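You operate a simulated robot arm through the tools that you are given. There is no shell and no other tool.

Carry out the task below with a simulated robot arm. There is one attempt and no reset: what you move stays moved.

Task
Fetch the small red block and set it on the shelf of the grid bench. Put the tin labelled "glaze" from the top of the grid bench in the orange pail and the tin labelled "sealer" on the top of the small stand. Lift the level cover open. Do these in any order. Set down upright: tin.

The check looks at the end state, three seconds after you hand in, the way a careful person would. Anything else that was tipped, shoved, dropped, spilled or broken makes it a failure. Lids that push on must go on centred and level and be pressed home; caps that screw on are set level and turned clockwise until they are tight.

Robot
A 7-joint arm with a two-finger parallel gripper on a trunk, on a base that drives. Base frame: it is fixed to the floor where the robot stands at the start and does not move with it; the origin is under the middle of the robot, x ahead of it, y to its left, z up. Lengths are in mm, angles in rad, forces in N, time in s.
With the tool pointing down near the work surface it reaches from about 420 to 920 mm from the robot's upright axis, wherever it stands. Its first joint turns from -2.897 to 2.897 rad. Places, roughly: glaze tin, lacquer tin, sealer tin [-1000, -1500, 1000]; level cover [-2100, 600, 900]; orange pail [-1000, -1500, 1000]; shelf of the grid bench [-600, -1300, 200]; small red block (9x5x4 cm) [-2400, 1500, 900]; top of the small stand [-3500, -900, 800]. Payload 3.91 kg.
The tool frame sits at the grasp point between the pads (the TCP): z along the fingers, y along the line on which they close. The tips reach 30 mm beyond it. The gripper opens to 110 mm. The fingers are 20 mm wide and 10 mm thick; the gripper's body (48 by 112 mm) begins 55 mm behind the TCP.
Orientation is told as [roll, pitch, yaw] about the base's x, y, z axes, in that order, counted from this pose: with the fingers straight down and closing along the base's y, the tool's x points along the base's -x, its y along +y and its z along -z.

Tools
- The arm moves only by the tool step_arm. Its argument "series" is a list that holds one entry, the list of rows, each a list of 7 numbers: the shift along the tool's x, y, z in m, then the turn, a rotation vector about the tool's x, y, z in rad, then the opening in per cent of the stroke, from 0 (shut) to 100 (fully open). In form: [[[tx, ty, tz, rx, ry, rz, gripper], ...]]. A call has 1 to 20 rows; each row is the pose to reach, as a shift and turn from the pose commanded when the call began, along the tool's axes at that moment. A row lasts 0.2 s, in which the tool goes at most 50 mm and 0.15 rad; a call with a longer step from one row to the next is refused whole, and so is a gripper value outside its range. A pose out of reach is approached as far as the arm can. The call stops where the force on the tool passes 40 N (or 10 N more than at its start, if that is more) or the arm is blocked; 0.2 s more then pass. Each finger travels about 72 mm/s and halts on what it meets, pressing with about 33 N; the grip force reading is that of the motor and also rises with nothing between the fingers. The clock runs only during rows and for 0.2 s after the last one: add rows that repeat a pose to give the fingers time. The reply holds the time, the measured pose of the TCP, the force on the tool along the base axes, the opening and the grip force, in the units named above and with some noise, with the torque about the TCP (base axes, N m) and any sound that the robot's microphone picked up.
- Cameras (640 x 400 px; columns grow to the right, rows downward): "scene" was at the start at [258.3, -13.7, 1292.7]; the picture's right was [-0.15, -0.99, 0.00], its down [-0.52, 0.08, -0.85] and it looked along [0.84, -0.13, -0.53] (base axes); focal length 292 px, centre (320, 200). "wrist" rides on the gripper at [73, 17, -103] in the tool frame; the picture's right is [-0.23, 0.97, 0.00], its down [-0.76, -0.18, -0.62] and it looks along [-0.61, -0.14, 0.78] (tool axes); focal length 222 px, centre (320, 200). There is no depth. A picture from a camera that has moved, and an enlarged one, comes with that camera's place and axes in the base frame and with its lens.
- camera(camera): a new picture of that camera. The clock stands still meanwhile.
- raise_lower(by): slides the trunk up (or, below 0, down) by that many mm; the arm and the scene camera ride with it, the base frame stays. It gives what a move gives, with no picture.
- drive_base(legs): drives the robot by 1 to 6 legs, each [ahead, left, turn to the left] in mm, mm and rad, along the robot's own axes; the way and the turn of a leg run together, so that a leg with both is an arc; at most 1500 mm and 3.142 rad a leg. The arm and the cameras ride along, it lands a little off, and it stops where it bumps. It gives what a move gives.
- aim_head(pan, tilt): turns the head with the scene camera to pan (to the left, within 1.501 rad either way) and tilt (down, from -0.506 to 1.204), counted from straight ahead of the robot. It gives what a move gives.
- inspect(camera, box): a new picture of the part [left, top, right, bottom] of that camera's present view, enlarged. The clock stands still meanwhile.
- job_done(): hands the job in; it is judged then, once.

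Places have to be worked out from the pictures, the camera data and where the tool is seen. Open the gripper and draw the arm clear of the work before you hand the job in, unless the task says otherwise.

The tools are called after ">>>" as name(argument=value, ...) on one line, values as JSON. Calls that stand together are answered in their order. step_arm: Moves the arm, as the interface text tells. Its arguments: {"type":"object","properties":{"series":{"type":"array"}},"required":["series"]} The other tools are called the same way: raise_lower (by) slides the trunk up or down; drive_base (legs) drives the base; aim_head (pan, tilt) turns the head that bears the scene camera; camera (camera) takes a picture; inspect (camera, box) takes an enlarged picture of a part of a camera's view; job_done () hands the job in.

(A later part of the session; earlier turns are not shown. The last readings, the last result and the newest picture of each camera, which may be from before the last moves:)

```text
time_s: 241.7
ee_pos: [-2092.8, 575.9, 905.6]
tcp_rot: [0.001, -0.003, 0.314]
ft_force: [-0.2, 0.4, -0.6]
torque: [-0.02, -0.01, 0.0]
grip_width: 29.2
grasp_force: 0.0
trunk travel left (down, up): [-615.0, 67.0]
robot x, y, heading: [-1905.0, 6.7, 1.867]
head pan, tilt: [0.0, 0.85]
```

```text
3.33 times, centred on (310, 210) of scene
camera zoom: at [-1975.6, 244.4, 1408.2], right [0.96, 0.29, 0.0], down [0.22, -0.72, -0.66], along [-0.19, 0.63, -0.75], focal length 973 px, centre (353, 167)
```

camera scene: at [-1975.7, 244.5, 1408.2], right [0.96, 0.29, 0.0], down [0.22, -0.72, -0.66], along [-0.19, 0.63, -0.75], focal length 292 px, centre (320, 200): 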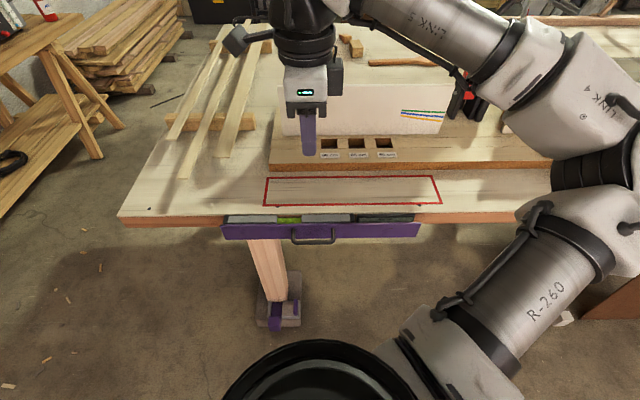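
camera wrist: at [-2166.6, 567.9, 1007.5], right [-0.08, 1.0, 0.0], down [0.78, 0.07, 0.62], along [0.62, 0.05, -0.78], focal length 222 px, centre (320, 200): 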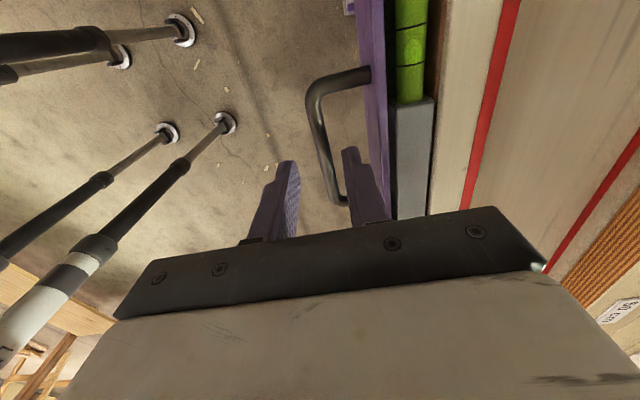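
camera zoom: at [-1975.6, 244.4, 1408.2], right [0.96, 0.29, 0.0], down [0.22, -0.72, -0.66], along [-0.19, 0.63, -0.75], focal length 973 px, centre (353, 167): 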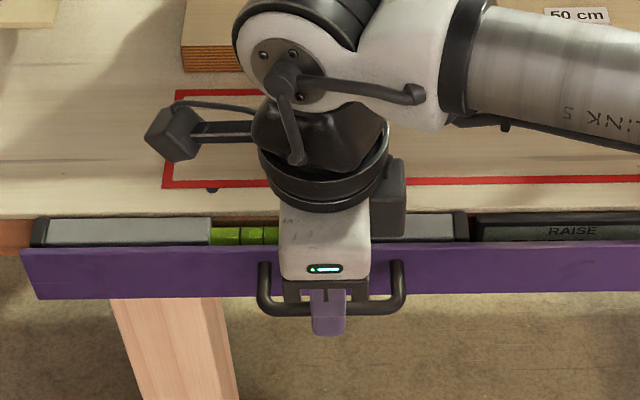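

The bar lies midway between the finger tips with the inner finger clear of the plate. I descend the remaining 45 mm so the fingers straddle the bar.

>>> step_arm(series=[[[0.004, 0.001, 0.01, 0, 0, 0, 27], [0.006, 0.001, 0.02, 0, 0, 0, 27], [0.006, 0.001, 0.03, 0, 0, 0, 27], [0.006, 0.001, 0.04, 0, 0, 0, 27], [0.006, 0.001, 0.046, 0, 0, 0, 27], [0.006, 0.001, 0.046, 0, 0, 0, 27]]])

>>> camera(camera="wrist")

>>> inspect(camera="scene", box=[230, 150, 390, 270])

```text
time_s: 243.1
ee_pos: [-2099.9, 574.6, 859.4]
tcp_rot: [0.0, -0.002, 0.314]
ft_force: [0.4, 0.1, 0.7]
torque: [0.0, 0.0, -0.01]
grip_width: 29.7
grasp_force: 0.0
trunk travel left (down, up): [-615.0, 67.0]
robot x, y, heading: [-1903.1, 2.3, 1.865]
head pan, tilt: [0.0, 0.85]
```

```text
taken
camera wrist: at [-2174.2, 567.0, 961.4], right [-0.08, 1.0, 0.0], down [0.78, 0.07, 0.62], along [0.62, 0.05, -0.78], focal length 222 px, centre (320, 200)
```

wrist: 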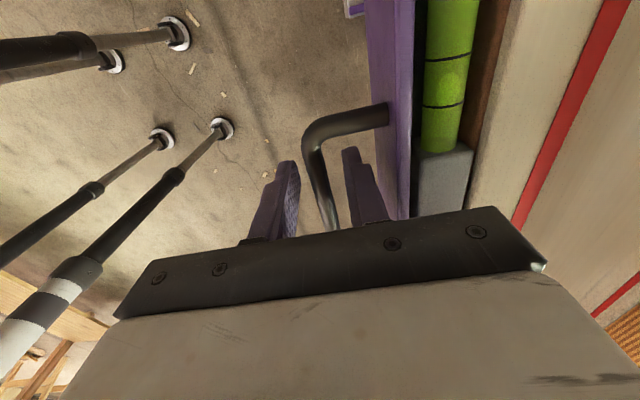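

```text
3.33 times, centred on (310, 210) of scene
camera zoom: at [-1975.6, 244.5, 1408.2], right [0.96, 0.29, 0.0], down [0.22, -0.72, -0.66], along [-0.19, 0.63, -0.75], focal length 973 px, centre (353, 167)
```

zoom: 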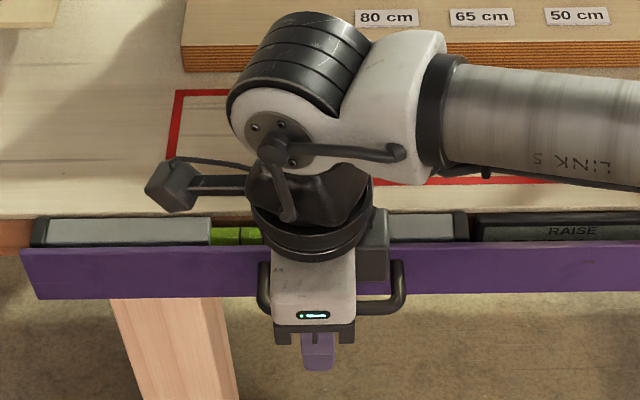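

The fingers straddle the bar cleanly. I close them to a loose cage around the bar and lift 12 mm as a test.

>>> step_arm(series=[[[0, 0, 0, 0, 0, 0, 20], [0, 0, 0, 0, 0, 0, 15], [0, 0, 0, 0, 0, 0, 15], [0, 0, -0.004, 0, 0, 0, 15], [0, 0, -0.008, 0, 0, 0, 15], [0, 0, -0.012, 0, 0, 0, 15], [0, 0, -0.012, 0, 0, 0, 15]]])

>>> camera(camera="wrist")

>>> inspect(camera="scene", box=[210, 170, 450, 270])

```text
time_s: 244.7
ee_pos: [-2099.5, 575.1, 870.9]
tcp_rot: [0.0, 0.0, 0.313]
ft_force: [0.5, 0.5, 0.4]
torque: [-0.01, 0.03, 0.0]
grip_width: 16.5
grasp_force: 0.0
trunk travel left (down, up): [-615.0, 67.0]
robot x, y, heading: [-1906.1, 4.3, 1.864]
head pan, tilt: [0.0, 0.85]
```

```text
taken
camera wrist: at [-2175.3, 567.2, 974.5], right [-0.08, 1.0, 0.0], down [0.78, 0.07, 0.62], along [0.62, 0.05, -0.78], focal length 222 px, centre (320, 200)
```

wrist: 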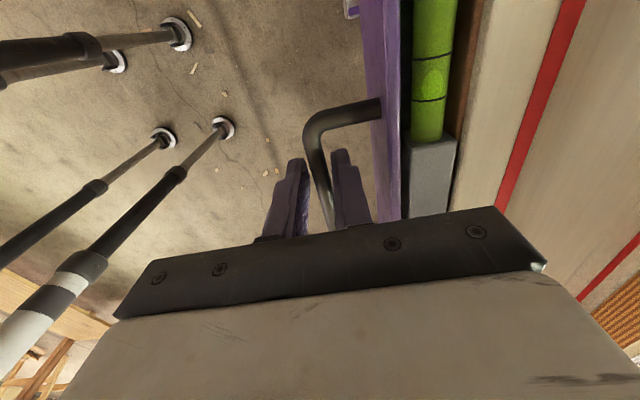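

```text
2.67 times, centred on (330, 220) of scene
camera zoom: at [-1975.6, 244.5, 1408.2], right [0.96, 0.29, 0.0], down [0.22, -0.72, -0.66], along [-0.19, 0.63, -0.75], focal length 779 px, centre (293, 147)
```

zoom: 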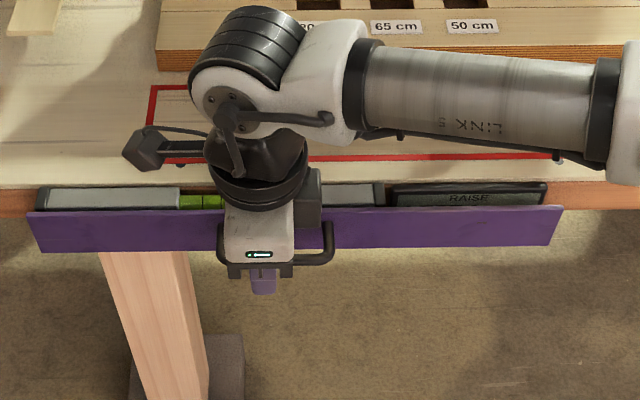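

The fingers just slid up along the bar, since nothing was gripped. I go back down 12 mm and close firmly on the bar.

>>> step_arm(series=[[[0, 0, 0.006, 0, 0, 0, 15], [0, 0, 0.012, 0, 0, 0, 15], [0, 0, 0.012, 0, 0, 0, 10], [0, 0, 0.012, 0, 0, 0, 5], [0, 0, 0.012, 0, 0, 0, 5], [0, 0, 0.012, 0, 0, 0, 5]]])

```text
time_s: 246.1
ee_pos: [-2100.8, 574.3, 860.4]
tcp_rot: [-0.002, 0.001, 0.315]
ft_force: [-0.5, 0.4, -1.0]
torque: [-0.02, 0.04, 0.55]
grip_width: 9.4
grasp_force: 45.0
trunk travel left (down, up): [-615.0, 67.0]
robot x, y, heading: [-1900.4, 6.8, 1.866]
head pan, tilt: [0.0, 0.85]
```

Gripped a ~9 mm bar. Now a small test lift of 5 mm, reading the force.

>>> step_arm(series=[[[0, 0, -0.0025, 0, 0, 0, 5], [0, 0, -0.005, 0, 0, 0, 5], [0, 0, -0.005, 0, 0, 0, 5]]])

>>> inspect(camera="scene", box=[210, 170, 450, 270])

```text
time_s: 246.9
ee_pos: [-2100.3, 576.5, 862.3]
tcp_rot: [-0.002, 0.001, 0.314]
ft_force: [-11.6, 13.3, -29.7]
torque: [-0.18, 0.36, 0.52]
grip_width: 9.3
grasp_force: 45.2
trunk travel left (down, up): [-615.0, 67.0]
robot x, y, heading: [-1903.9, 7.0, 1.866]
head pan, tilt: [0.0, 0.85]
```

```text
2.67 times, centred on (330, 220) of scene
camera zoom: at [-1977.2, 247.6, 1407.1], right [0.96, 0.29, 0.0], down [0.22, -0.72, -0.66], along [-0.19, 0.63, -0.75], focal length 779 px, centre (293, 147)
```

zoom: 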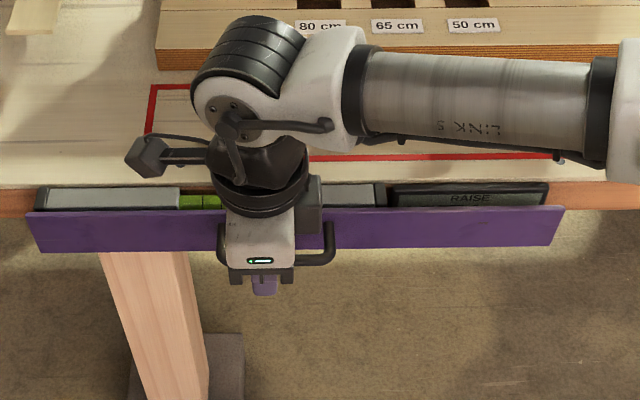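

Only ~2 mm of motion with 30 N down and 16 N inward on the tool — either blocked or stiff. I hold the same pose for a second to see whether it creeps.

>>> step_arm(series=[[[0, 0, 0, 0, 0, 0, 5], [0, 0, 0, 0, 0, 0, 5], [0, 0, 0, 0, 0, 0, 5], [0, 0, 0, 0, 0, 0, 5], [0, 0, 0, 0, 0, 0, 5]]])

```text
time_s: 248.1
ee_pos: [-2101.1, 576.3, 862.3]
tcp_rot: [-0.002, 0.0, 0.313]
ft_force: [-14.5, 16.9, -33.4]
torque: [-0.09, 0.12, 0.55]
grip_width: 9.7
grasp_force: 45.1
trunk travel left (down, up): [-615.0, 67.0]
robot x, y, heading: [-1902.7, 5.1, 1.863]
head pan, tilt: [0.0, 0.85]
```

It's a steady block upward, with the pull directed inward and down — consistent with a hinge along the bottom edge. I return to neutral and test a small outward-and-down motion instead.

>>> step_arm(series=[[[0, 0, 0.0025, 0, 0, 0, 5], [0, 0, 0.005, 0, 0, 0, 5], [0, 0, 0.005, 0, 0, 0, 5]]])

>>> step_arm(series=[[[0, -0.0015, 0.0015, 0, 0, 0, 5], [0, -0.003, 0.003, 0, 0, 0, 5], [0, -0.003, 0.003, 0, 0, 0, 5]]])

```text
time_s: 248.9
ee_pos: [-2100.4, 573.0, 861.2]
tcp_rot: [0.0, -0.001, 0.315]
ft_force: [-10.3, 1.8, -2.6]
torque: [0.36, -0.77, 0.47]
grip_width: 9.5
grasp_force: 44.8
trunk travel left (down, up): [-615.0, 67.0]
robot x, y, heading: [-1904.4, 12.1, 1.862]
head pan, tilt: [0.0, 0.85]
```

```text
time_s: 249.7
ee_pos: [-2098.9, 571.9, 858.7]
tcp_rot: [0.0, -0.002, 0.315]
ft_force: [-14.1, -5.3, 5.0]
torque: [0.1, 0.06, 0.44]
grip_width: 9.5
grasp_force: 44.6
trunk travel left (down, up): [-615.0, 67.0]
robot x, y, heading: [-1906.2, 9.1, 1.863]
head pan, tilt: [0.0, 0.85]
```

Forces stay small moving outward and down, unlike lifting. I continue the same direction another 6 mm and look.

>>> step_arm(series=[[[0, -0.002, 0.002, 0, 0, 0, 5], [0, -0.004, 0.004, 0, 0, 0, 5], [0, -0.006, 0.006, 0, 0, 0, 5], [0, -0.006, 0.006, 0, 0, 0, 5]]])

>>> inspect(camera="scene", box=[210, 170, 450, 270])

>>> camera(camera="wrist")

```text
time_s: 250.7
ee_pos: [-2097.9, 565.8, 850.8]
tcp_rot: [0.0, 0.001, 0.317]
ft_force: [-16.9, -14.3, 8.8]
torque: [0.04, 0.13, 0.41]
grip_width: 9.8
grasp_force: 44.9
trunk travel left (down, up): [-615.0, 67.0]
robot x, y, heading: [-1903.6, 9.4, 1.866]
head pan, tilt: [0.0, 0.85]
```

```text
2.67 times, centred on (330, 220) of scene
camera zoom: at [-1976.6, 242.8, 1408.5], right [0.96, 0.29, 0.0], down [0.22, -0.72, -0.66], along [-0.19, 0.63, -0.75], focal length 779 px, centre (293, 147)
```

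zoom: 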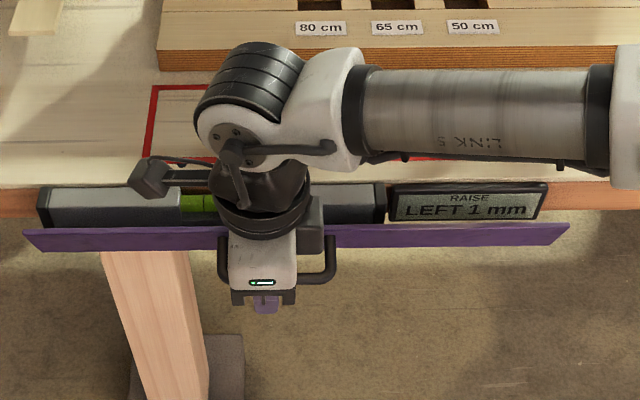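

```text
taken
camera wrist: at [-2171.7, 557.6, 953.9], right [-0.09, 1.0, 0.0], down [0.78, 0.07, 0.62], along [0.62, 0.05, -0.78], focal length 222 px, centre (320, 200)
```

wrist: 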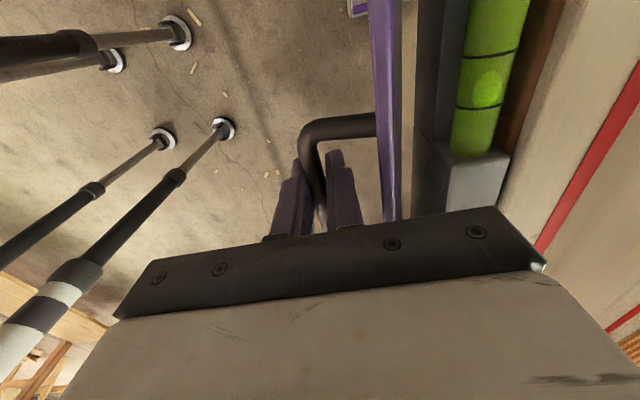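

The cover is bottom-hinged: its top edge has swung outward ~13° and the display is now exposed. I keep following the arc outward and down.

>>> step_arm(series=[[[0.001, -0.0022, 0.0028, 0, 0, 0, 5], [0.002, -0.0043, 0.0056, 0, 0, 0, 5], [0.002, -0.0063, 0.0084, 0, 0, 0, 5], [0.002, -0.0063, 0.0084, 0, 0, 0, 5]]])

>>> inspect(camera="scene", box=[210, 170, 450, 270])

```text
time_s: 251.7
ee_pos: [-2095.2, 560.5, 843.4]
tcp_rot: [0.001, -0.004, 0.315]
ft_force: [-6.4, -10.6, 5.2]
torque: [0.33, -0.61, 0.46]
grip_width: 9.3
grasp_force: 44.9
trunk travel left (down, up): [-615.0, 67.0]
robot x, y, heading: [-1906.6, 7.4, 1.862]
head pan, tilt: [0.0, 0.85]
```

```text
2.67 times, centred on (330, 220) of scene
camera zoom: at [-1975.8, 243.4, 1408.4], right [0.96, 0.29, 0.0], down [0.22, -0.72, -0.66], along [-0.19, 0.63, -0.75], focal length 779 px, centre (293, 147)
```

zoom: 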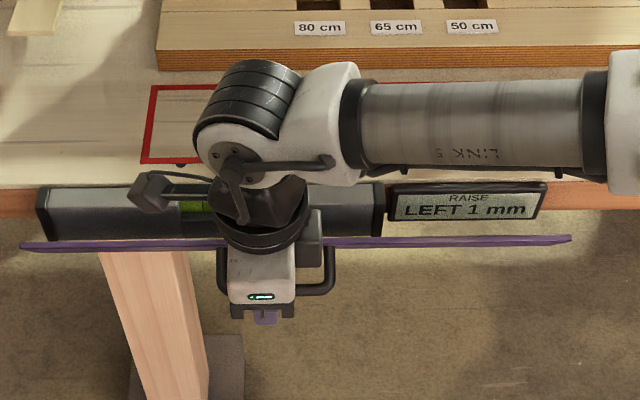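

Opening smoothly with low force. Continuing along the arc by another ~10°.

>>> step_arm(series=[[[0, -0.0016, 0.003, 0, 0, 0, 5], [0, -0.003, 0.006, 0, 0, 0, 5], [0, -0.0045, 0.0094, 0, 0, 0, 5], [0, -0.0045, 0.0094, 0, 0, 0, 5]]])

>>> inspect(camera="scene", box=[210, 170, 450, 270])

>>> camera(camera="wrist")

```text
time_s: 252.8
ee_pos: [-2093.4, 558.1, 835.6]
tcp_rot: [0.013, -0.001, 0.312]
ft_force: [6.7, -6.9, 21.8]
torque: [0.79, 0.57, 0.31]
grip_width: 9.3
grasp_force: 45.5
trunk travel left (down, up): [-615.0, 67.0]
robot x, y, heading: [-1903.1, 9.5, 1.863]
head pan, tilt: [0.0, 0.85]
stopped in row 4: the force on the tool passed its limit at 41 N (the readings are from after the stop); the commanded pose is now the measured one
```

```text
2.67 times, centred on (330, 220) of scene
camera zoom: at [-1974.1, 242.4, 1408.6], right [0.96, 0.29, 0.0], down [0.22, -0.72, -0.66], along [-0.19, 0.63, -0.75], focal length 779 px, centre (293, 147)
```

zoom: 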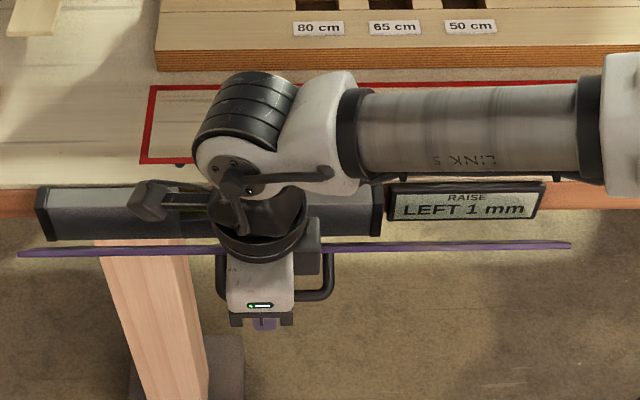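

```text
taken
camera wrist: at [-2168.9, 549.0, 938.5], right [-0.08, 1.0, 0.01], down [0.78, 0.06, 0.62], along [0.62, 0.06, -0.78], focal length 222 px, centre (320, 200)
```

wrist: 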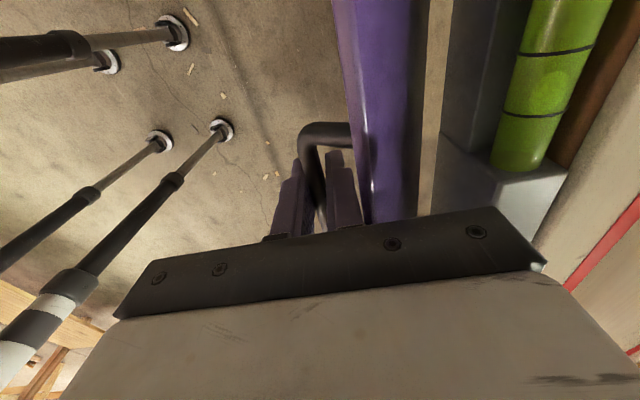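

The plate's top edge has reached the underside of the gripper at ~30° open. I loosen the fingers slightly, and raise the tool straight out of the handle loop; then I'll push the cover the rest of the way from behind.

>>> step_arm(series=[[[0, 0, 0, 0, 0, 0, 10], [0, 0, -0.002, 0, 0, 0, 13], [0, 0, -0.004, 0, 0, 0, 13], [0, 0, -0.004, 0, 0, 0, 13]]])

>>> camera(camera="wrist")

```text
time_s: 253.8
ee_pos: [-2094.3, 559.3, 837.3]
tcp_rot: [0.008, -0.002, 0.313]
ft_force: [1.2, -0.3, -0.5]
torque: [0.01, 0.02, 0.01]
grip_width: 14.2
grasp_force: 0.0
trunk travel left (down, up): [-615.0, 67.0]
robot x, y, heading: [-1903.7, 5.5, 1.866]
head pan, tilt: [0.0, 0.85]
```

```text
taken
camera wrist: at [-2169.0, 551.1, 939.7], right [-0.08, 1.0, 0.01], down [0.78, 0.06, 0.62], along [0.62, 0.06, -0.78], focal length 222 px, centre (320, 200)
```

wrist: 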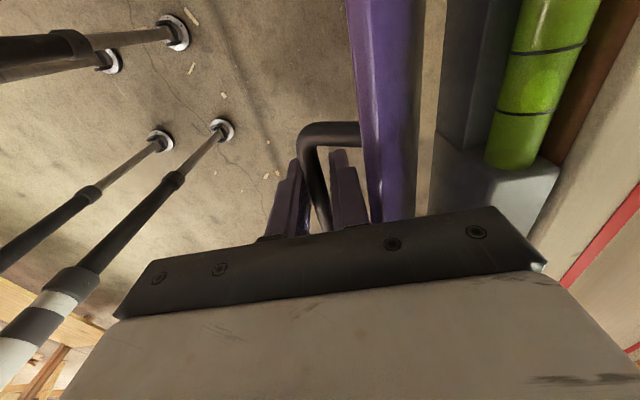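

Released; the cover holds its angle. Raising the fingers out of the loop in small steps.

>>> step_arm(series=[[[0, 0, -0.008, 0, 0, 0, 13], [0, 0, -0.016, 0, 0, 0, 13], [0, 0, -0.024, 0, 0, 0, 13], [0, 0, -0.032, 0, 0, 0, 13], [0, 0, -0.045, 0, 0, 0, 13], [0, 0, -0.06, 0, 0, 0, 13], [0, 0, -0.08, 0, 0, 0, 13], [0, 0, -0.1, 0, 0, 0, 13], [0, 0, -0.1, 0, 0, 0, 13]]])

>>> camera(camera="wrist")

>>> inspect(camera="scene", box=[210, 170, 450, 270])

```text
time_s: 255.8
ee_pos: [-2096.6, 559.7, 939.2]
tcp_rot: [0.008, -0.003, 0.312]
ft_force: [0.7, 0.4, 1.3]
torque: [-0.01, -0.03, -0.01]
grip_width: 14.5
grasp_force: 0.1
trunk travel left (down, up): [-615.0, 67.0]
robot x, y, heading: [-1906.5, 10.1, 1.862]
head pan, tilt: [0.0, 0.85]
```

```text
taken
camera wrist: at [-2172.0, 551.0, 1040.6], right [-0.08, 1.0, 0.01], down [0.78, 0.06, 0.62], along [0.62, 0.06, -0.78], focal length 222 px, centre (320, 200)
```

wrist: 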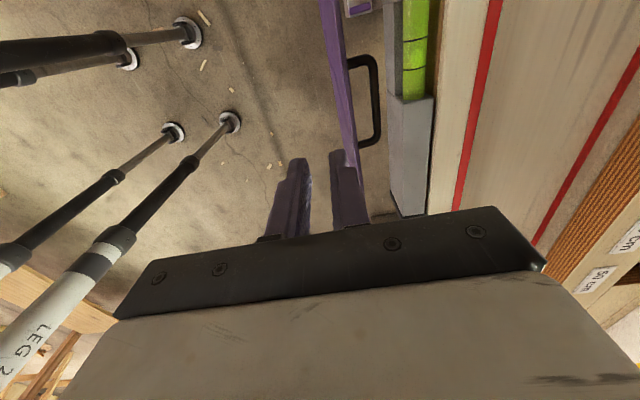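

```text
2.67 times, centred on (330, 220) of scene
camera zoom: at [-1975.4, 244.8, 1408.2], right [0.96, 0.29, 0.0], down [0.22, -0.72, -0.66], along [-0.19, 0.63, -0.75], focal length 779 px, centre (293, 147)
```

zoom: 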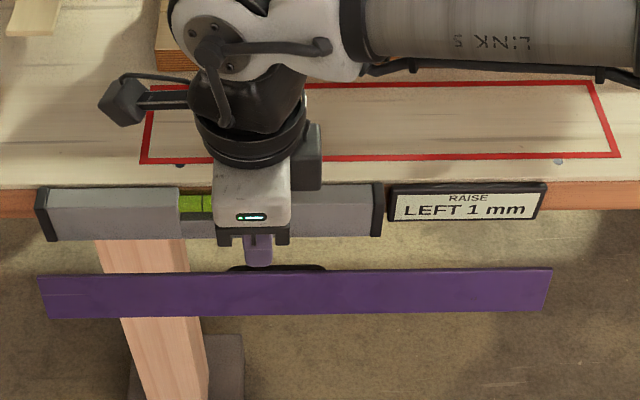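

The cover has swung down open by itself when released: the level and display are fully exposed. I raise the tool and take a wider look to make sure the cover is hanging on its hinge properly.

>>> step_arm(series=[[[0, 0, -0.04, 0, 0, 0, 30], [0, 0, -0.08, 0, 0, 0, 50], [0, 0, -0.12, 0, 0, 0, 70], [0, 0, -0.16, 0, 0, 0, 80], [0, 0, -0.2, 0, 0, 0, 90], [0, 0, -0.22, 0, 0, 0, 100]]])

>>> camera(camera="scene")

>>> inspect(camera="scene", box=[210, 180, 450, 300])

>>> camera(camera="wrist")

```text
time_s: 257.2
ee_pos: [-2094.3, 557.3, 1156.1]
tcp_rot: [0.008, -0.004, 0.313]
ft_force: [0.6, 0.1, -0.1]
torque: [0.02, -0.01, 0.01]
grip_width: 110.3
grasp_force: 0.1
trunk travel left (down, up): [-615.0, 67.0]
robot x, y, heading: [-1906.7, 8.5, 1.861]
head pan, tilt: [0.0, 0.85]
```

```text
taken
camera scene: at [-1975.4, 244.7, 1408.2], right [0.96, 0.29, 0.0], down [0.22, -0.72, -0.66], along [-0.19, 0.63, -0.75], focal length 292 px, centre (320, 200)
```

scene: 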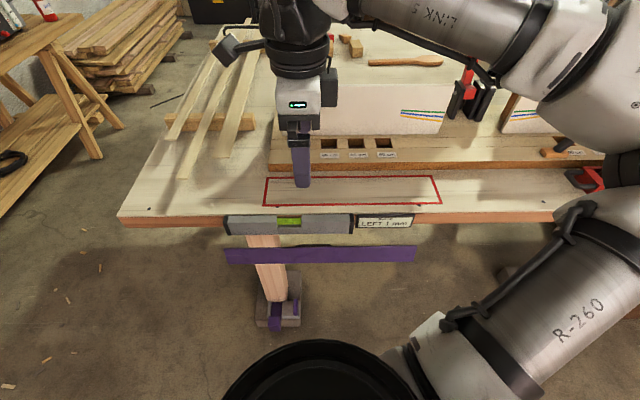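

```text
2.67 times, centred on (330, 240) of scene
camera zoom: at [-1975.4, 244.7, 1408.2], right [0.96, 0.29, 0.0], down [0.22, -0.72, -0.66], along [-0.19, 0.63, -0.75], focal length 779 px, centre (293, 93)
```

zoom: 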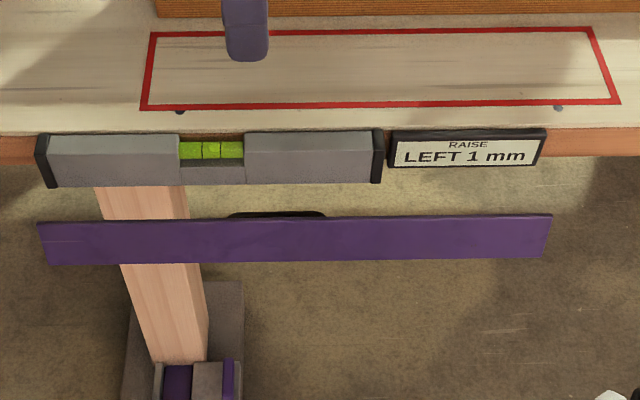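

```text
taken
camera wrist: at [-2169.1, 549.0, 1259.2], right [-0.08, 1.0, 0.01], down [0.78, 0.06, 0.62], along [0.62, 0.06, -0.78], focal length 222 px, centre (320, 200)
```

wrist: 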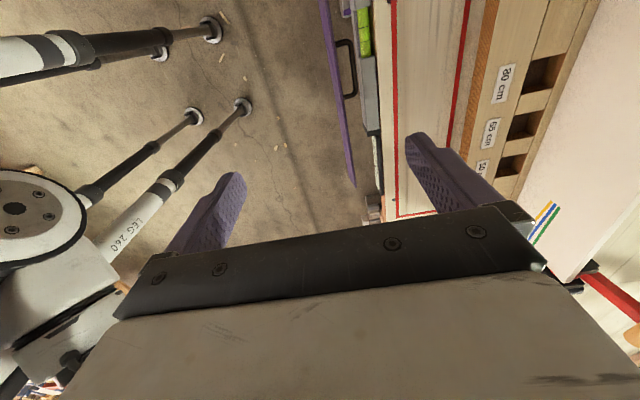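

The cover hangs fully open, exposing the level and the display. Next the red block: I turn the tool back to neutral and raise the trunk before moving around to the bench's left side.

>>> step_arm(series=[[[0, 0, -0.005, 0, 0, -0.1443, 100], [0, 0, -0.01, 0, 0, -0.2885, 100], [0, 0, -0.01, 0, 0, -0.4328, 100], [0, 0, -0.01, 0, 0, -0.5771, 100], [0, 0, -0.01, 0, 0, -0.7214, 100], [0, 0, -0.01, 0, 0, -0.8656, 100], [0, 0, -0.01, 0, 0, -1.0099, 100], [0, 0, -0.01, 0, 0, -1.1542, 100], [0, 0, -0.01, 0, 0, -1.2985, 100], [0, 0, -0.01, 0, 0, -1.4427, 100], [0, 0, -0.01, 0, 0, -1.587, 100], [0, 0, -0.01, 0, 0, -1.587, 100]]])

>>> raise_lower(by=60)

```text
time_s: 259.8
ee_pos: [-2094.9, 557.0, 1165.8]
tcp_rot: [-0.003, -0.009, 1.9]
ft_force: [0.0, 0.1, 1.3]
torque: [0.0, 0.01, -0.02]
grip_width: 109.9
grasp_force: 0.0
trunk travel left (down, up): [-615.0, 67.0]
robot x, y, heading: [-1902.1, 6.3, 1.864]
head pan, tilt: [0.0, 0.85]
```

```text
time_s: 260.8
ee_pos: [-2095.3, 556.2, 1225.7]
tcp_rot: [-0.005, -0.008, 1.899]
ft_force: [-0.5, -0.1, 0.3]
torque: [-0.02, -0.01, -0.02]
grip_width: 109.7
grasp_force: 0.2
trunk travel left (down, up): [-675.0, 7.0]
robot x, y, heading: [-1901.0, 7.4, 1.859]
head pan, tilt: [0.0, 0.85]
```

Tool neutral and at z≈1226. I slide left past the bench's front-left corner, then look along its left side before going in.

>>> drive_base(legs=[[0, 943, 0]])

>>> aim_head(pan=0.5, tilt=0.5)

>>> camera(camera="scene")

>>> aim_head(pan=-0.3, tilt=0.5)

>>> camera(camera="scene")

```text
time_s: 268.5
ee_pos: [-3000.1, 287.6, 1228.5]
tcp_rot: [-0.003, -0.009, 1.895]
ft_force: [-0.4, 0.4, 0.4]
torque: [-0.03, 0.0, -0.02]
grip_width: 110.1
grasp_force: 0.0
trunk travel left (down, up): [-675.0, 7.0]
robot x, y, heading: [-2807.7, -264.7, 1.861]
head pan, tilt: [0.0, 0.85]
```

```text
time_s: 269.4
ee_pos: [-3000.3, 286.6, 1227.9]
tcp_rot: [-0.004, -0.008, 1.895]
ft_force: [-0.5, 0.6, 1.2]
torque: [-0.02, 0.02, -0.03]
grip_width: 110.0
grasp_force: 0.1
trunk travel left (down, up): [-675.0, 7.0]
robot x, y, heading: [-2807.3, -262.1, 1.861]
head pan, tilt: [0.499, 0.499]
```

```text
taken
camera scene: at [-2923.4, -36.4, 1498.1], right [0.71, 0.71, 0.0], down [0.34, -0.34, -0.88], along [-0.62, 0.62, -0.48], focal length 292 px, centre (320, 200)
```

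scene: 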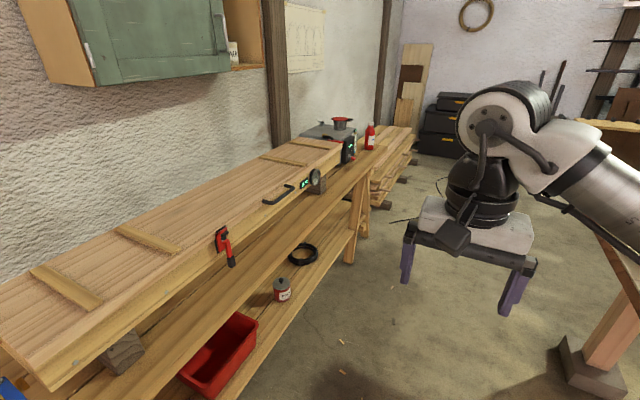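

```text
time_s: 270.6
ee_pos: [-2999.9, 287.1, 1226.7]
tcp_rot: [-0.005, -0.009, 1.895]
ft_force: [-0.1, 0.0, 0.1]
torque: [0.0, -0.04, 0.0]
grip_width: 110.0
grasp_force: 0.0
trunk travel left (down, up): [-675.0, 7.0]
robot x, y, heading: [-2810.9, -264.9, 1.86]
head pan, tilt: [-0.3, 0.499]
```

```text
taken
camera scene: at [-2858.0, -9.7, 1498.2], right [1.0, -0.01, 0.0], down [-0.01, -0.48, -0.88], along [0.01, 0.88, -0.48], focal length 292 px, centre (320, 200)
```

scene: 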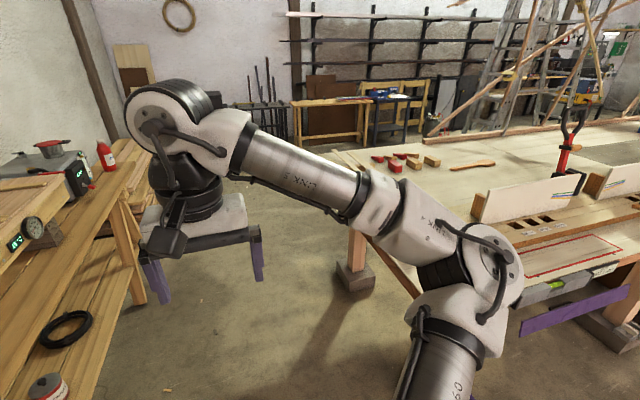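

The corridor left of the bench is clear, about 1.1 m wide. I drive up along it and turn right to face the bench's left side where the blocks lie.

>>> drive_base(legs=[[1450, 0, 0], [0, 0, -1.546]])

>>> aim_head(pan=0.0, tilt=0.6)

>>> camera(camera="scene")

>>> camera(camera="wrist")

```text
time_s: 281.6
ee_pos: [-2684.4, 1345.1, 1227.4]
tcp_rot: [-0.002, -0.008, 0.367]
ft_force: [0.4, 0.7, -1.2]
torque: [0.02, 0.05, -0.04]
grip_width: 110.2
grasp_force: 0.0
trunk travel left (down, up): [-675.0, 7.0]
robot x, y, heading: [-3226.6, 1130.1, 0.329]
head pan, tilt: [-0.3, 0.499]
```

```text
time_s: 282.4
ee_pos: [-2684.7, 1345.7, 1226.8]
tcp_rot: [-0.004, -0.009, 0.366]
ft_force: [-0.5, 0.3, -0.8]
torque: [0.01, 0.0, 0.0]
grip_width: 110.2
grasp_force: 0.1
trunk travel left (down, up): [-675.0, 7.0]
robot x, y, heading: [-3226.7, 1129.7, 0.33]
head pan, tilt: [0.0, 0.6]
```

```text
taken
camera scene: at [-2981.9, 1216.4, 1489.1], right [0.32, -0.95, 0.0], down [-0.53, -0.18, -0.83], along [0.78, 0.27, -0.56], focal length 292 px, centre (320, 200)
```

scene: 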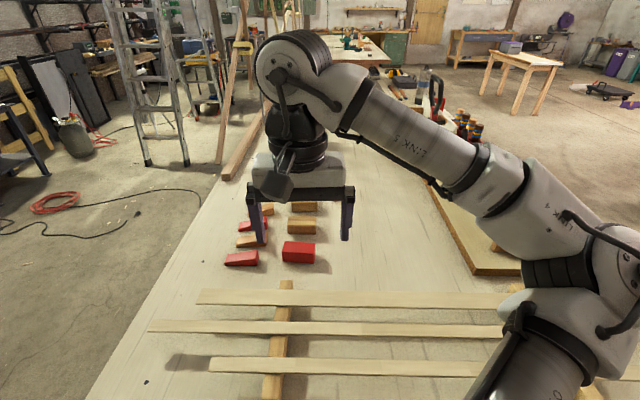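

```text
taken
camera wrist: at [-2760.0, 1333.4, 1329.3], right [-0.14, 0.99, 0.0], down [0.77, 0.11, 0.63], along [0.62, 0.09, -0.78], focal length 222 px, centre (320, 200)
```

wrist: 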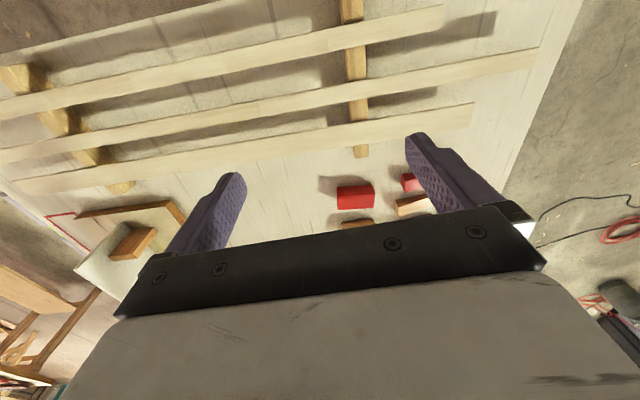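

Several red and wooden blocks are visible under the gripper. I zoom in to tell the rectangular red block from the wedges.

>>> inspect(camera="scene", box=[200, 180, 360, 300])

>>> inspect(camera="wrist", box=[280, 130, 460, 250])

```text
3.33 times, centred on (280, 240) of scene
camera zoom: at [-2981.9, 1216.4, 1489.1], right [0.32, -0.95, 0.0], down [-0.53, -0.18, -0.83], along [0.78, 0.27, -0.56], focal length 973 px, centre (453, 67)
```

zoom: 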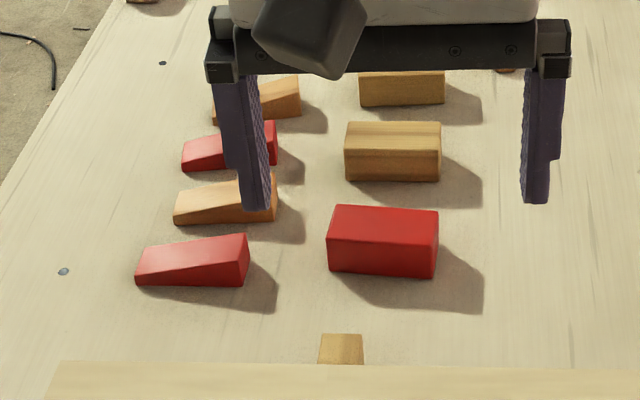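

```text
3.33 times, centred on (370, 190) of wrist
camera zoom: at [-2760.0, 1333.4, 1329.3], right [-0.14, 0.99, 0.0], down [0.77, 0.11, 0.63], along [0.62, 0.09, -0.78], focal length 740 px, centre (153, 233)
```

zoom: 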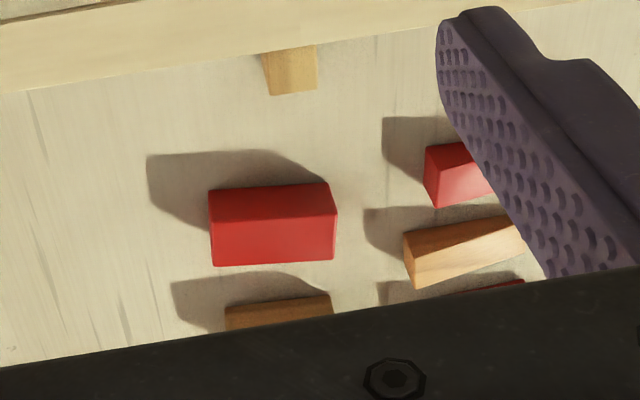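

The red cuboid (not the wedges) is at about (−2425,1472) with its 9 cm side across the robot's view. I move 160 mm closer and 40 mm left so it's comfortably in reach.

>>> drive_base(legs=[[160, 40, 0]])

>>> camera(camera="wrist")

>>> camera(camera="scene")

```text
time_s: 283.8
ee_pos: [-2554.6, 1431.8, 1228.2]
tcp_rot: [-0.003, -0.008, 0.364]
ft_force: [0.6, -0.3, 0.8]
torque: [0.01, 0.03, 0.01]
grip_width: 109.6
grasp_force: 0.0
trunk travel left (down, up): [-675.0, 7.0]
robot x, y, heading: [-3094.7, 1220.4, 0.333]
head pan, tilt: [0.0, 0.6]
```

```text
taken
camera wrist: at [-2629.4, 1420.2, 1328.9], right [-0.14, 0.99, 0.0], down [0.77, 0.11, 0.63], along [0.62, 0.08, -0.78], focal length 222 px, centre (320, 200)
```

wrist: 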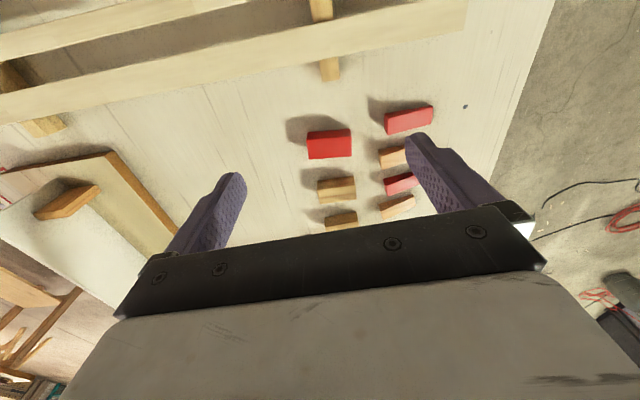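

```text
taken
camera scene: at [-2851.4, 1303.7, 1488.8], right [0.32, -0.95, 0.0], down [-0.54, -0.18, -0.82], along [0.78, 0.27, -0.57], focal length 292 px, centre (320, 200)
```

scene: 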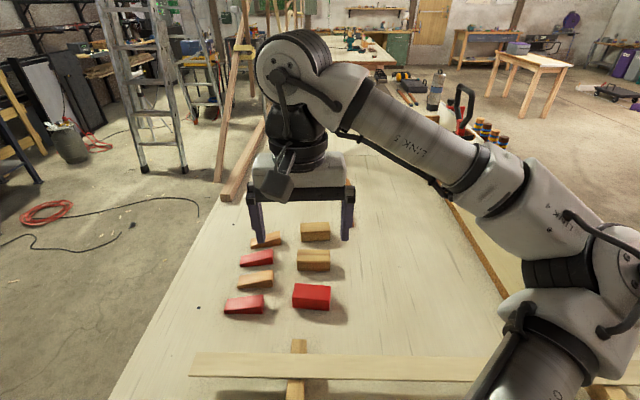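

Zooming the wrist view to measure the block's position and orientation relative to the tool.

>>> inspect(camera="wrist", box=[270, 90, 450, 220])

>>> inspect(camera="scene", box=[210, 220, 370, 340])

```text
3.08 times, centred on (360, 155) of wrist
camera zoom: at [-2629.4, 1420.2, 1328.9], right [-0.14, 0.99, 0.0], down [0.77, 0.11, 0.63], along [0.62, 0.08, -0.78], focal length 684 px, centre (197, 338)
```

zoom: 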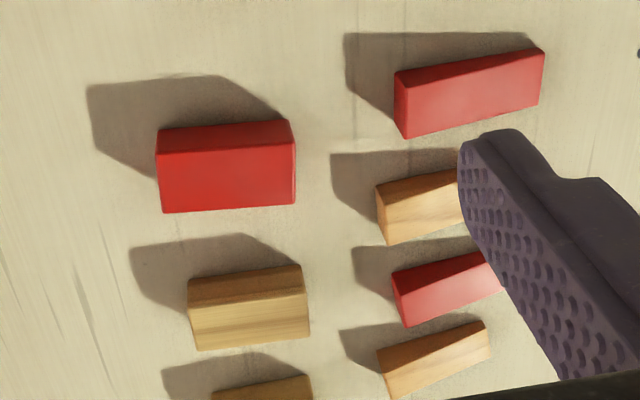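

```text
3.33 times, centred on (290, 280) of scene
camera zoom: at [-2851.4, 1303.7, 1488.8], right [0.32, -0.95, 0.0], down [-0.54, -0.18, -0.82], along [0.78, 0.27, -0.57], focal length 973 px, centre (420, -67)
```

zoom: 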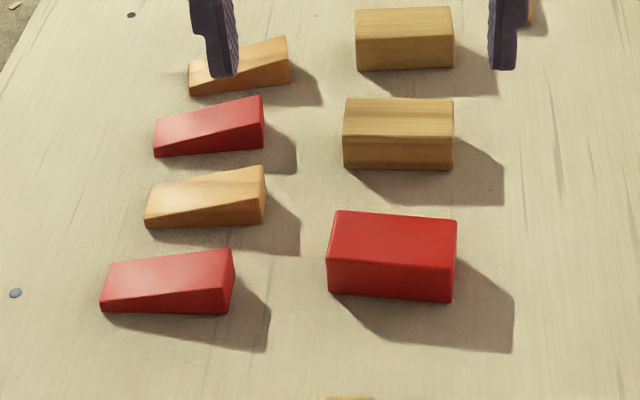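

The block's centre is at about (−2435,1466), top z≈916, long axis at yaw ≈0.20. I move over it, align the tool yaw, and descend to z≈1010 for a check.

>>> step_arm(series=[[[-0.031, -0.0026, 0, -0.001, 0.002, 0.04, 100], [-0.062, -0.0053, 0, -0.002, 0.004, 0.08, 100], [-0.093, -0.008, 0, -0.003, 0.006, 0.12, 100], [-0.124, -0.0106, 0, -0.003, 0.008, 0.16, 100], [-0.124, -0.0106, 0.04, -0.003, 0.008, 0.16, 100], [-0.124, -0.0106, 0.08, -0.003, 0.008, 0.16, 100], [-0.124, -0.0106, 0.12, -0.003, 0.008, 0.16, 100], [-0.124, -0.0106, 0.16, -0.003, 0.008, 0.16, 100], [-0.124, -0.0106, 0.2, -0.003, 0.008, 0.16, 100], [-0.124, -0.0106, 0.218, -0.003, 0.008, 0.16, 100], [-0.124, -0.0106, 0.218, -0.003, 0.008, 0.16, 100]]])

>>> camera(camera="wrist")

>>> camera(camera="scene")

```text
time_s: 286.2
ee_pos: [-2434.2, 1466.2, 1012.0]
tcp_rot: [-0.001, -0.001, 0.206]
ft_force: [0.7, 0.1, -0.2]
torque: [-0.03, 0.0, -0.02]
grip_width: 110.0
grasp_force: 0.0
trunk travel left (down, up): [-675.0, 7.0]
robot x, y, heading: [-3098.8, 1220.6, 0.332]
head pan, tilt: [0.0, 0.6]
```

```text
taken
camera wrist: at [-2509.4, 1467.0, 1114.3], right [0.02, 1.0, 0.0], down [0.78, -0.02, 0.62], along [0.62, -0.01, -0.78], focal length 222 px, centre (320, 200)
```

wrist: 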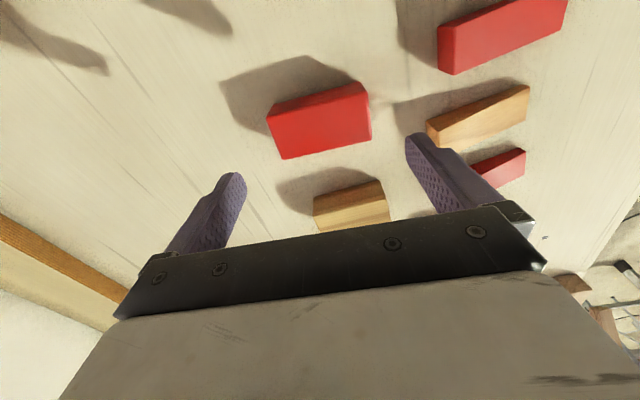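

```text
taken
camera scene: at [-2852.3, 1303.1, 1489.1], right [0.32, -0.95, 0.0], down [-0.53, -0.18, -0.83], along [0.78, 0.27, -0.56], focal length 292 px, centre (320, 200)
```

scene: 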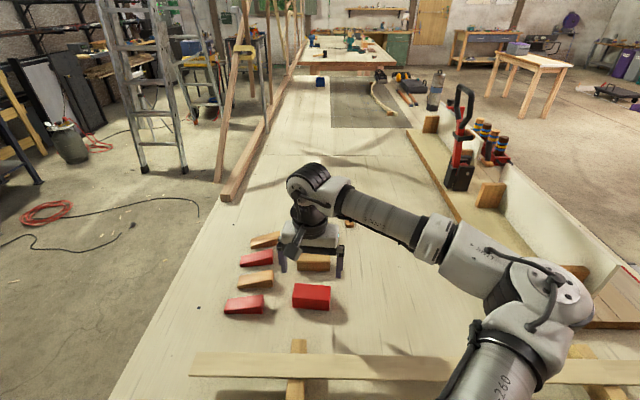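

Zooming in to verify centring and alignment with the fingers before the final descent.

>>> inspect(camera="wrist", box=[220, 60, 420, 200])

```text
2.86 times, centred on (320, 130) of wrist
camera zoom: at [-2509.4, 1467.0, 1114.3], right [0.02, 1.0, 0.0], down [0.78, -0.02, 0.62], along [0.62, -0.01, -0.78], focal length 635 px, centre (320, 400)
```

zoom: 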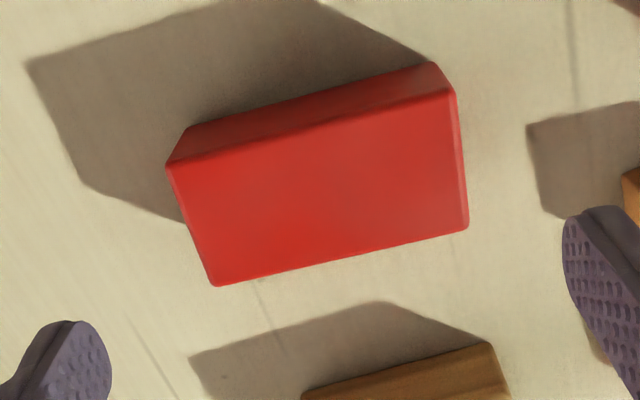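

Centred within 1–2 mm and aligned. I descend 97 mm so the tips are just above the bench, and close on the block's ends.

>>> step_arm(series=[[[0, 0, 0.03, 0, 0, -0.012, 100], [0, 0, 0.06, 0, 0, -0.012, 100], [0, 0, 0.085, 0, 0, -0.012, 100], [0, 0, 0.097, 0, 0, -0.012, 100], [0, 0, 0.097, 0, 0, -0.012, 100], [0, 0, 0.097, 0, 0, -0.012, 85], [0, 0, 0.097, 0, 0, -0.012, 65], [0, 0, 0.097, 0, 0, -0.012, 65], [0, 0, 0.097, 0, 0, -0.012, 65]]])

>>> camera(camera="wrist")

```text
time_s: 288.2
ee_pos: [-2433.2, 1464.4, 912.5]
tcp_rot: [0.001, 0.0, 0.219]
ft_force: [0.2, 0.7, 0.1]
torque: [0.01, -0.01, 0.01]
grip_width: 89.6
grasp_force: 32.7
trunk travel left (down, up): [-675.0, 7.0]
robot x, y, heading: [-3092.9, 1221.7, 0.328]
head pan, tilt: [0.0, 0.6]
```

```text
taken
camera wrist: at [-2508.1, 1464.1, 1015.9], right [0.01, 1.0, 0.0], down [0.78, -0.01, 0.62], along [0.62, -0.01, -0.78], focal length 222 px, centre (320, 200)
```

wrist: 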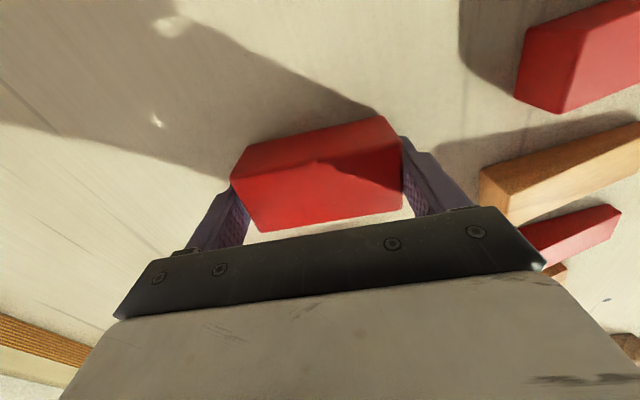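

The block is held at 89.6 mm with 33 N. I lift it 300 mm and retract to a carrying pose.

>>> step_arm(series=[[[0, 0, -0.015, 0, 0, 0, 65], [0, 0, -0.045, 0, 0, 0, 65], [0, 0, -0.08, 0, 0, 0, 65], [0, 0, -0.115, 0, 0, 0, 65], [0, 0, -0.15, 0, 0, 0, 65], [0, 0, -0.185, 0, 0, 0, 65], [0, 0, -0.22, 0, 0, 0, 65], [0, 0, -0.255, 0, 0, 0, 65], [0, 0, -0.29, 0, 0, 0, 65], [0.03, 0.005, -0.3, 0, 0, -0.02, 65], [0.06, 0.01, -0.3, 0, 0, -0.045, 65], [0.09, 0.015, -0.3, 0, 0, -0.07, 65], [0.12, 0.02, -0.3, 0, 0, -0.09, 65], [0.148, 0.0237, -0.3, 0, 0, -0.11, 65], [0.148, 0.0237, -0.3, 0, 0, -0.11, 65]]])

>>> camera(camera="wrist")

>>> camera(camera="scene")

```text
time_s: 291.4
ee_pos: [-2583.9, 1459.5, 1211.5]
tcp_rot: [0.0, 0.0, 0.33]
ft_force: [-0.1, 0.3, 0.2]
torque: [0.01, -0.03, 0.0]
grip_width: 89.4
grasp_force: 33.1
trunk travel left (down, up): [-675.0, 7.0]
robot x, y, heading: [-3098.0, 1223.4, 0.327]
head pan, tilt: [0.0, 0.6]
```

```text
taken
camera wrist: at [-2659.1, 1451.0, 1314.1], right [-0.1, 1.0, 0.0], down [0.78, 0.08, 0.62], along [0.62, 0.06, -0.78], focal length 222 px, centre (320, 200)
```

wrist: 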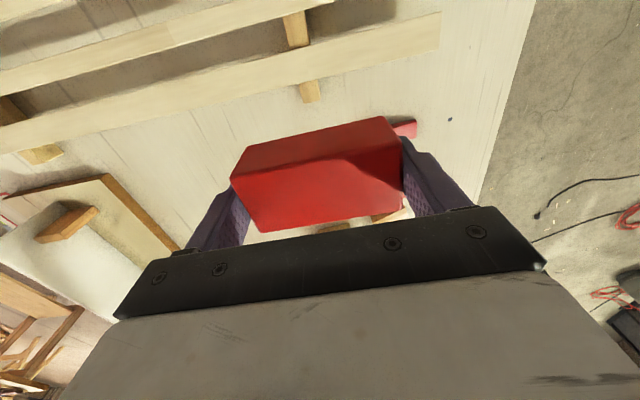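

```text
taken
camera scene: at [-2852.0, 1303.1, 1489.0], right [0.32, -0.95, 0.0], down [-0.53, -0.18, -0.82], along [0.78, 0.27, -0.57], focal length 292 px, centre (320, 200)
```

scene: 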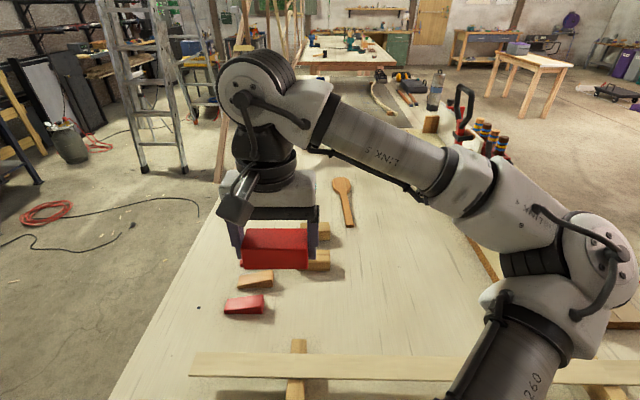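

The red block is securely held. I back out, turn right, and drive back down the corridor toward the grid bench.

>>> drive_base(legs=[[-170, 0, 0], [0, 0, -1.6], [1480, 0, 0]])

```text
time_s: 303.8
ee_pos: [-2589.0, -758.5, 1210.4]
tcp_rot: [-0.001, 0.0, -1.261]
ft_force: [-1.0, 0.4, -1.1]
torque: [-0.01, 0.01, 0.01]
grip_width: 89.4
grasp_force: 32.4
trunk travel left (down, up): [-675.0, 7.0]
robot x, y, heading: [-2817.6, -240.6, -1.257]
head pan, tilt: [0.0, 0.6]
```

Now I drive diagonally to the grid bench's front, stopping about 650 mm from its edge near the middle of its length.

>>> drive_base(legs=[[318, 955, 0], [318, 954, -0.015]])

>>> aim_head(pan=-0.15, tilt=0.8)

>>> camera(camera="scene")

```text
time_s: 319.1
ee_pos: [-559.3, -807.1, 1212.4]
tcp_rot: [0.0, 0.0, -1.271]
ft_force: [-0.6, -0.1, -0.6]
torque: [-0.01, 0.0, 0.0]
grip_width: 89.2
grasp_force: 32.9
trunk travel left (down, up): [-675.0, 7.0]
robot x, y, heading: [-781.9, -287.9, -1.266]
head pan, tilt: [0.0, 0.6]
```

```text
time_s: 319.8
ee_pos: [-558.5, -807.6, 1212.0]
tcp_rot: [0.0, -0.001, -1.273]
ft_force: [0.3, -0.3, -0.9]
torque: [-0.02, -0.02, 0.0]
grip_width: 89.5
grasp_force: 33.3
trunk travel left (down, up): [-675.0, 7.0]
robot x, y, heading: [-785.8, -289.5, -1.272]
head pan, tilt: [-0.15, 0.799]
```

```text
taken
camera scene: at [-722.0, -530.4, 1472.2], right [-0.99, -0.15, 0.0], down [-0.11, 0.71, -0.7], along [0.11, -0.69, -0.72], focal length 292 px, centre (320, 200)
```

scene: 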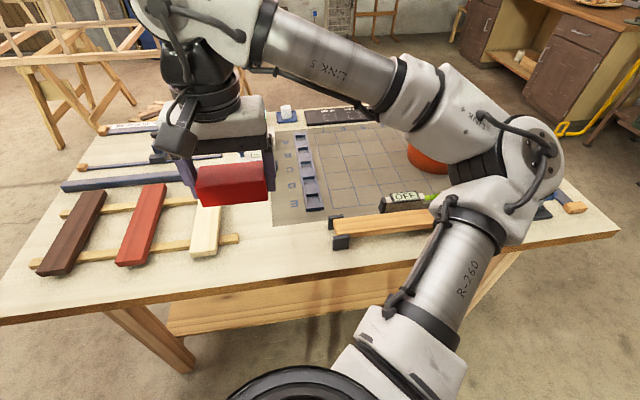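

I back up 300 mm so the arm can be lowered in front of the bench without touching it, then lower the trunk to see the shelf.

>>> drive_base(legs=[[-300, 0, 0]])

>>> raise_lower(by=-400)

>>> aim_head(pan=-0.3, tilt=0.5)

>>> camera(camera="scene")

```text
time_s: 321.8
ee_pos: [-645.5, -529.4, 1211.9]
tcp_rot: [0.0, -0.002, -1.276]
ft_force: [0.4, 0.3, -0.7]
torque: [0.02, 0.01, 0.0]
grip_width: 89.2
grasp_force: 33.5
trunk travel left (down, up): [-675.0, 7.0]
robot x, y, heading: [-870.6, -9.7, -1.273]
head pan, tilt: [-0.15, 0.799]
```

```text
time_s: 325.6
ee_pos: [-646.1, -529.6, 811.4]
tcp_rot: [0.001, 0.0, -1.276]
ft_force: [0.7, 0.3, -0.6]
torque: [-0.01, -0.02, -0.01]
grip_width: 89.2
grasp_force: 33.1
trunk travel left (down, up): [-275.0, 407.0]
robot x, y, heading: [-873.4, -9.8, -1.27]
head pan, tilt: [-0.15, 0.799]
```

```text
time_s: 326.4
ee_pos: [-646.7, -529.7, 811.2]
tcp_rot: [0.002, 0.0, -1.277]
ft_force: [0.5, -0.1, -0.6]
torque: [-0.02, 0.01, 0.03]
grip_width: 89.1
grasp_force: 33.3
trunk travel left (down, up): [-275.0, 407.0]
robot x, y, heading: [-872.2, -8.5, -1.269]
head pan, tilt: [-0.3, 0.499]
```

```text
taken
camera scene: at [-820.6, -263.8, 1098.1], right [-1.0, 0.0, 0.0], down [0.0, 0.48, -0.88], along [0.0, -0.88, -0.48], focal length 292 px, centre (320, 200)
```

scene: 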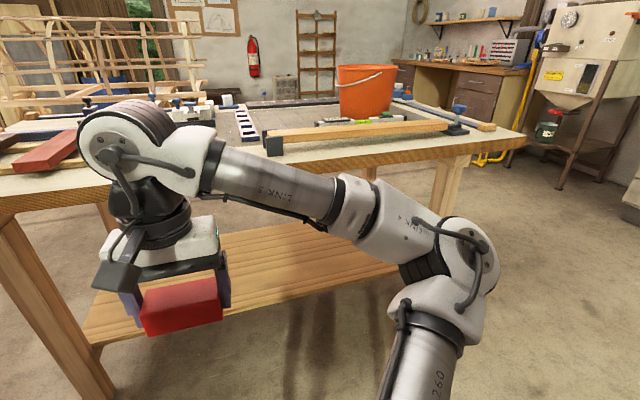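

I can see the shelf (front edge recessed ~150–190 mm behind the top's edge, z≈200–250). I lower the trunk another 160 mm here in free space, before any forward motion.

>>> raise_lower(by=-160)

```text
time_s: 328.3
ee_pos: [-646.4, -529.1, 650.9]
tcp_rot: [0.0, 0.0, -1.275]
ft_force: [-0.4, 0.1, -0.6]
torque: [0.01, 0.02, -0.02]
grip_width: 89.3
grasp_force: 32.3
trunk travel left (down, up): [-115.0, 567.0]
robot x, y, heading: [-870.2, -9.2, -1.272]
head pan, tilt: [-0.3, 0.499]
```

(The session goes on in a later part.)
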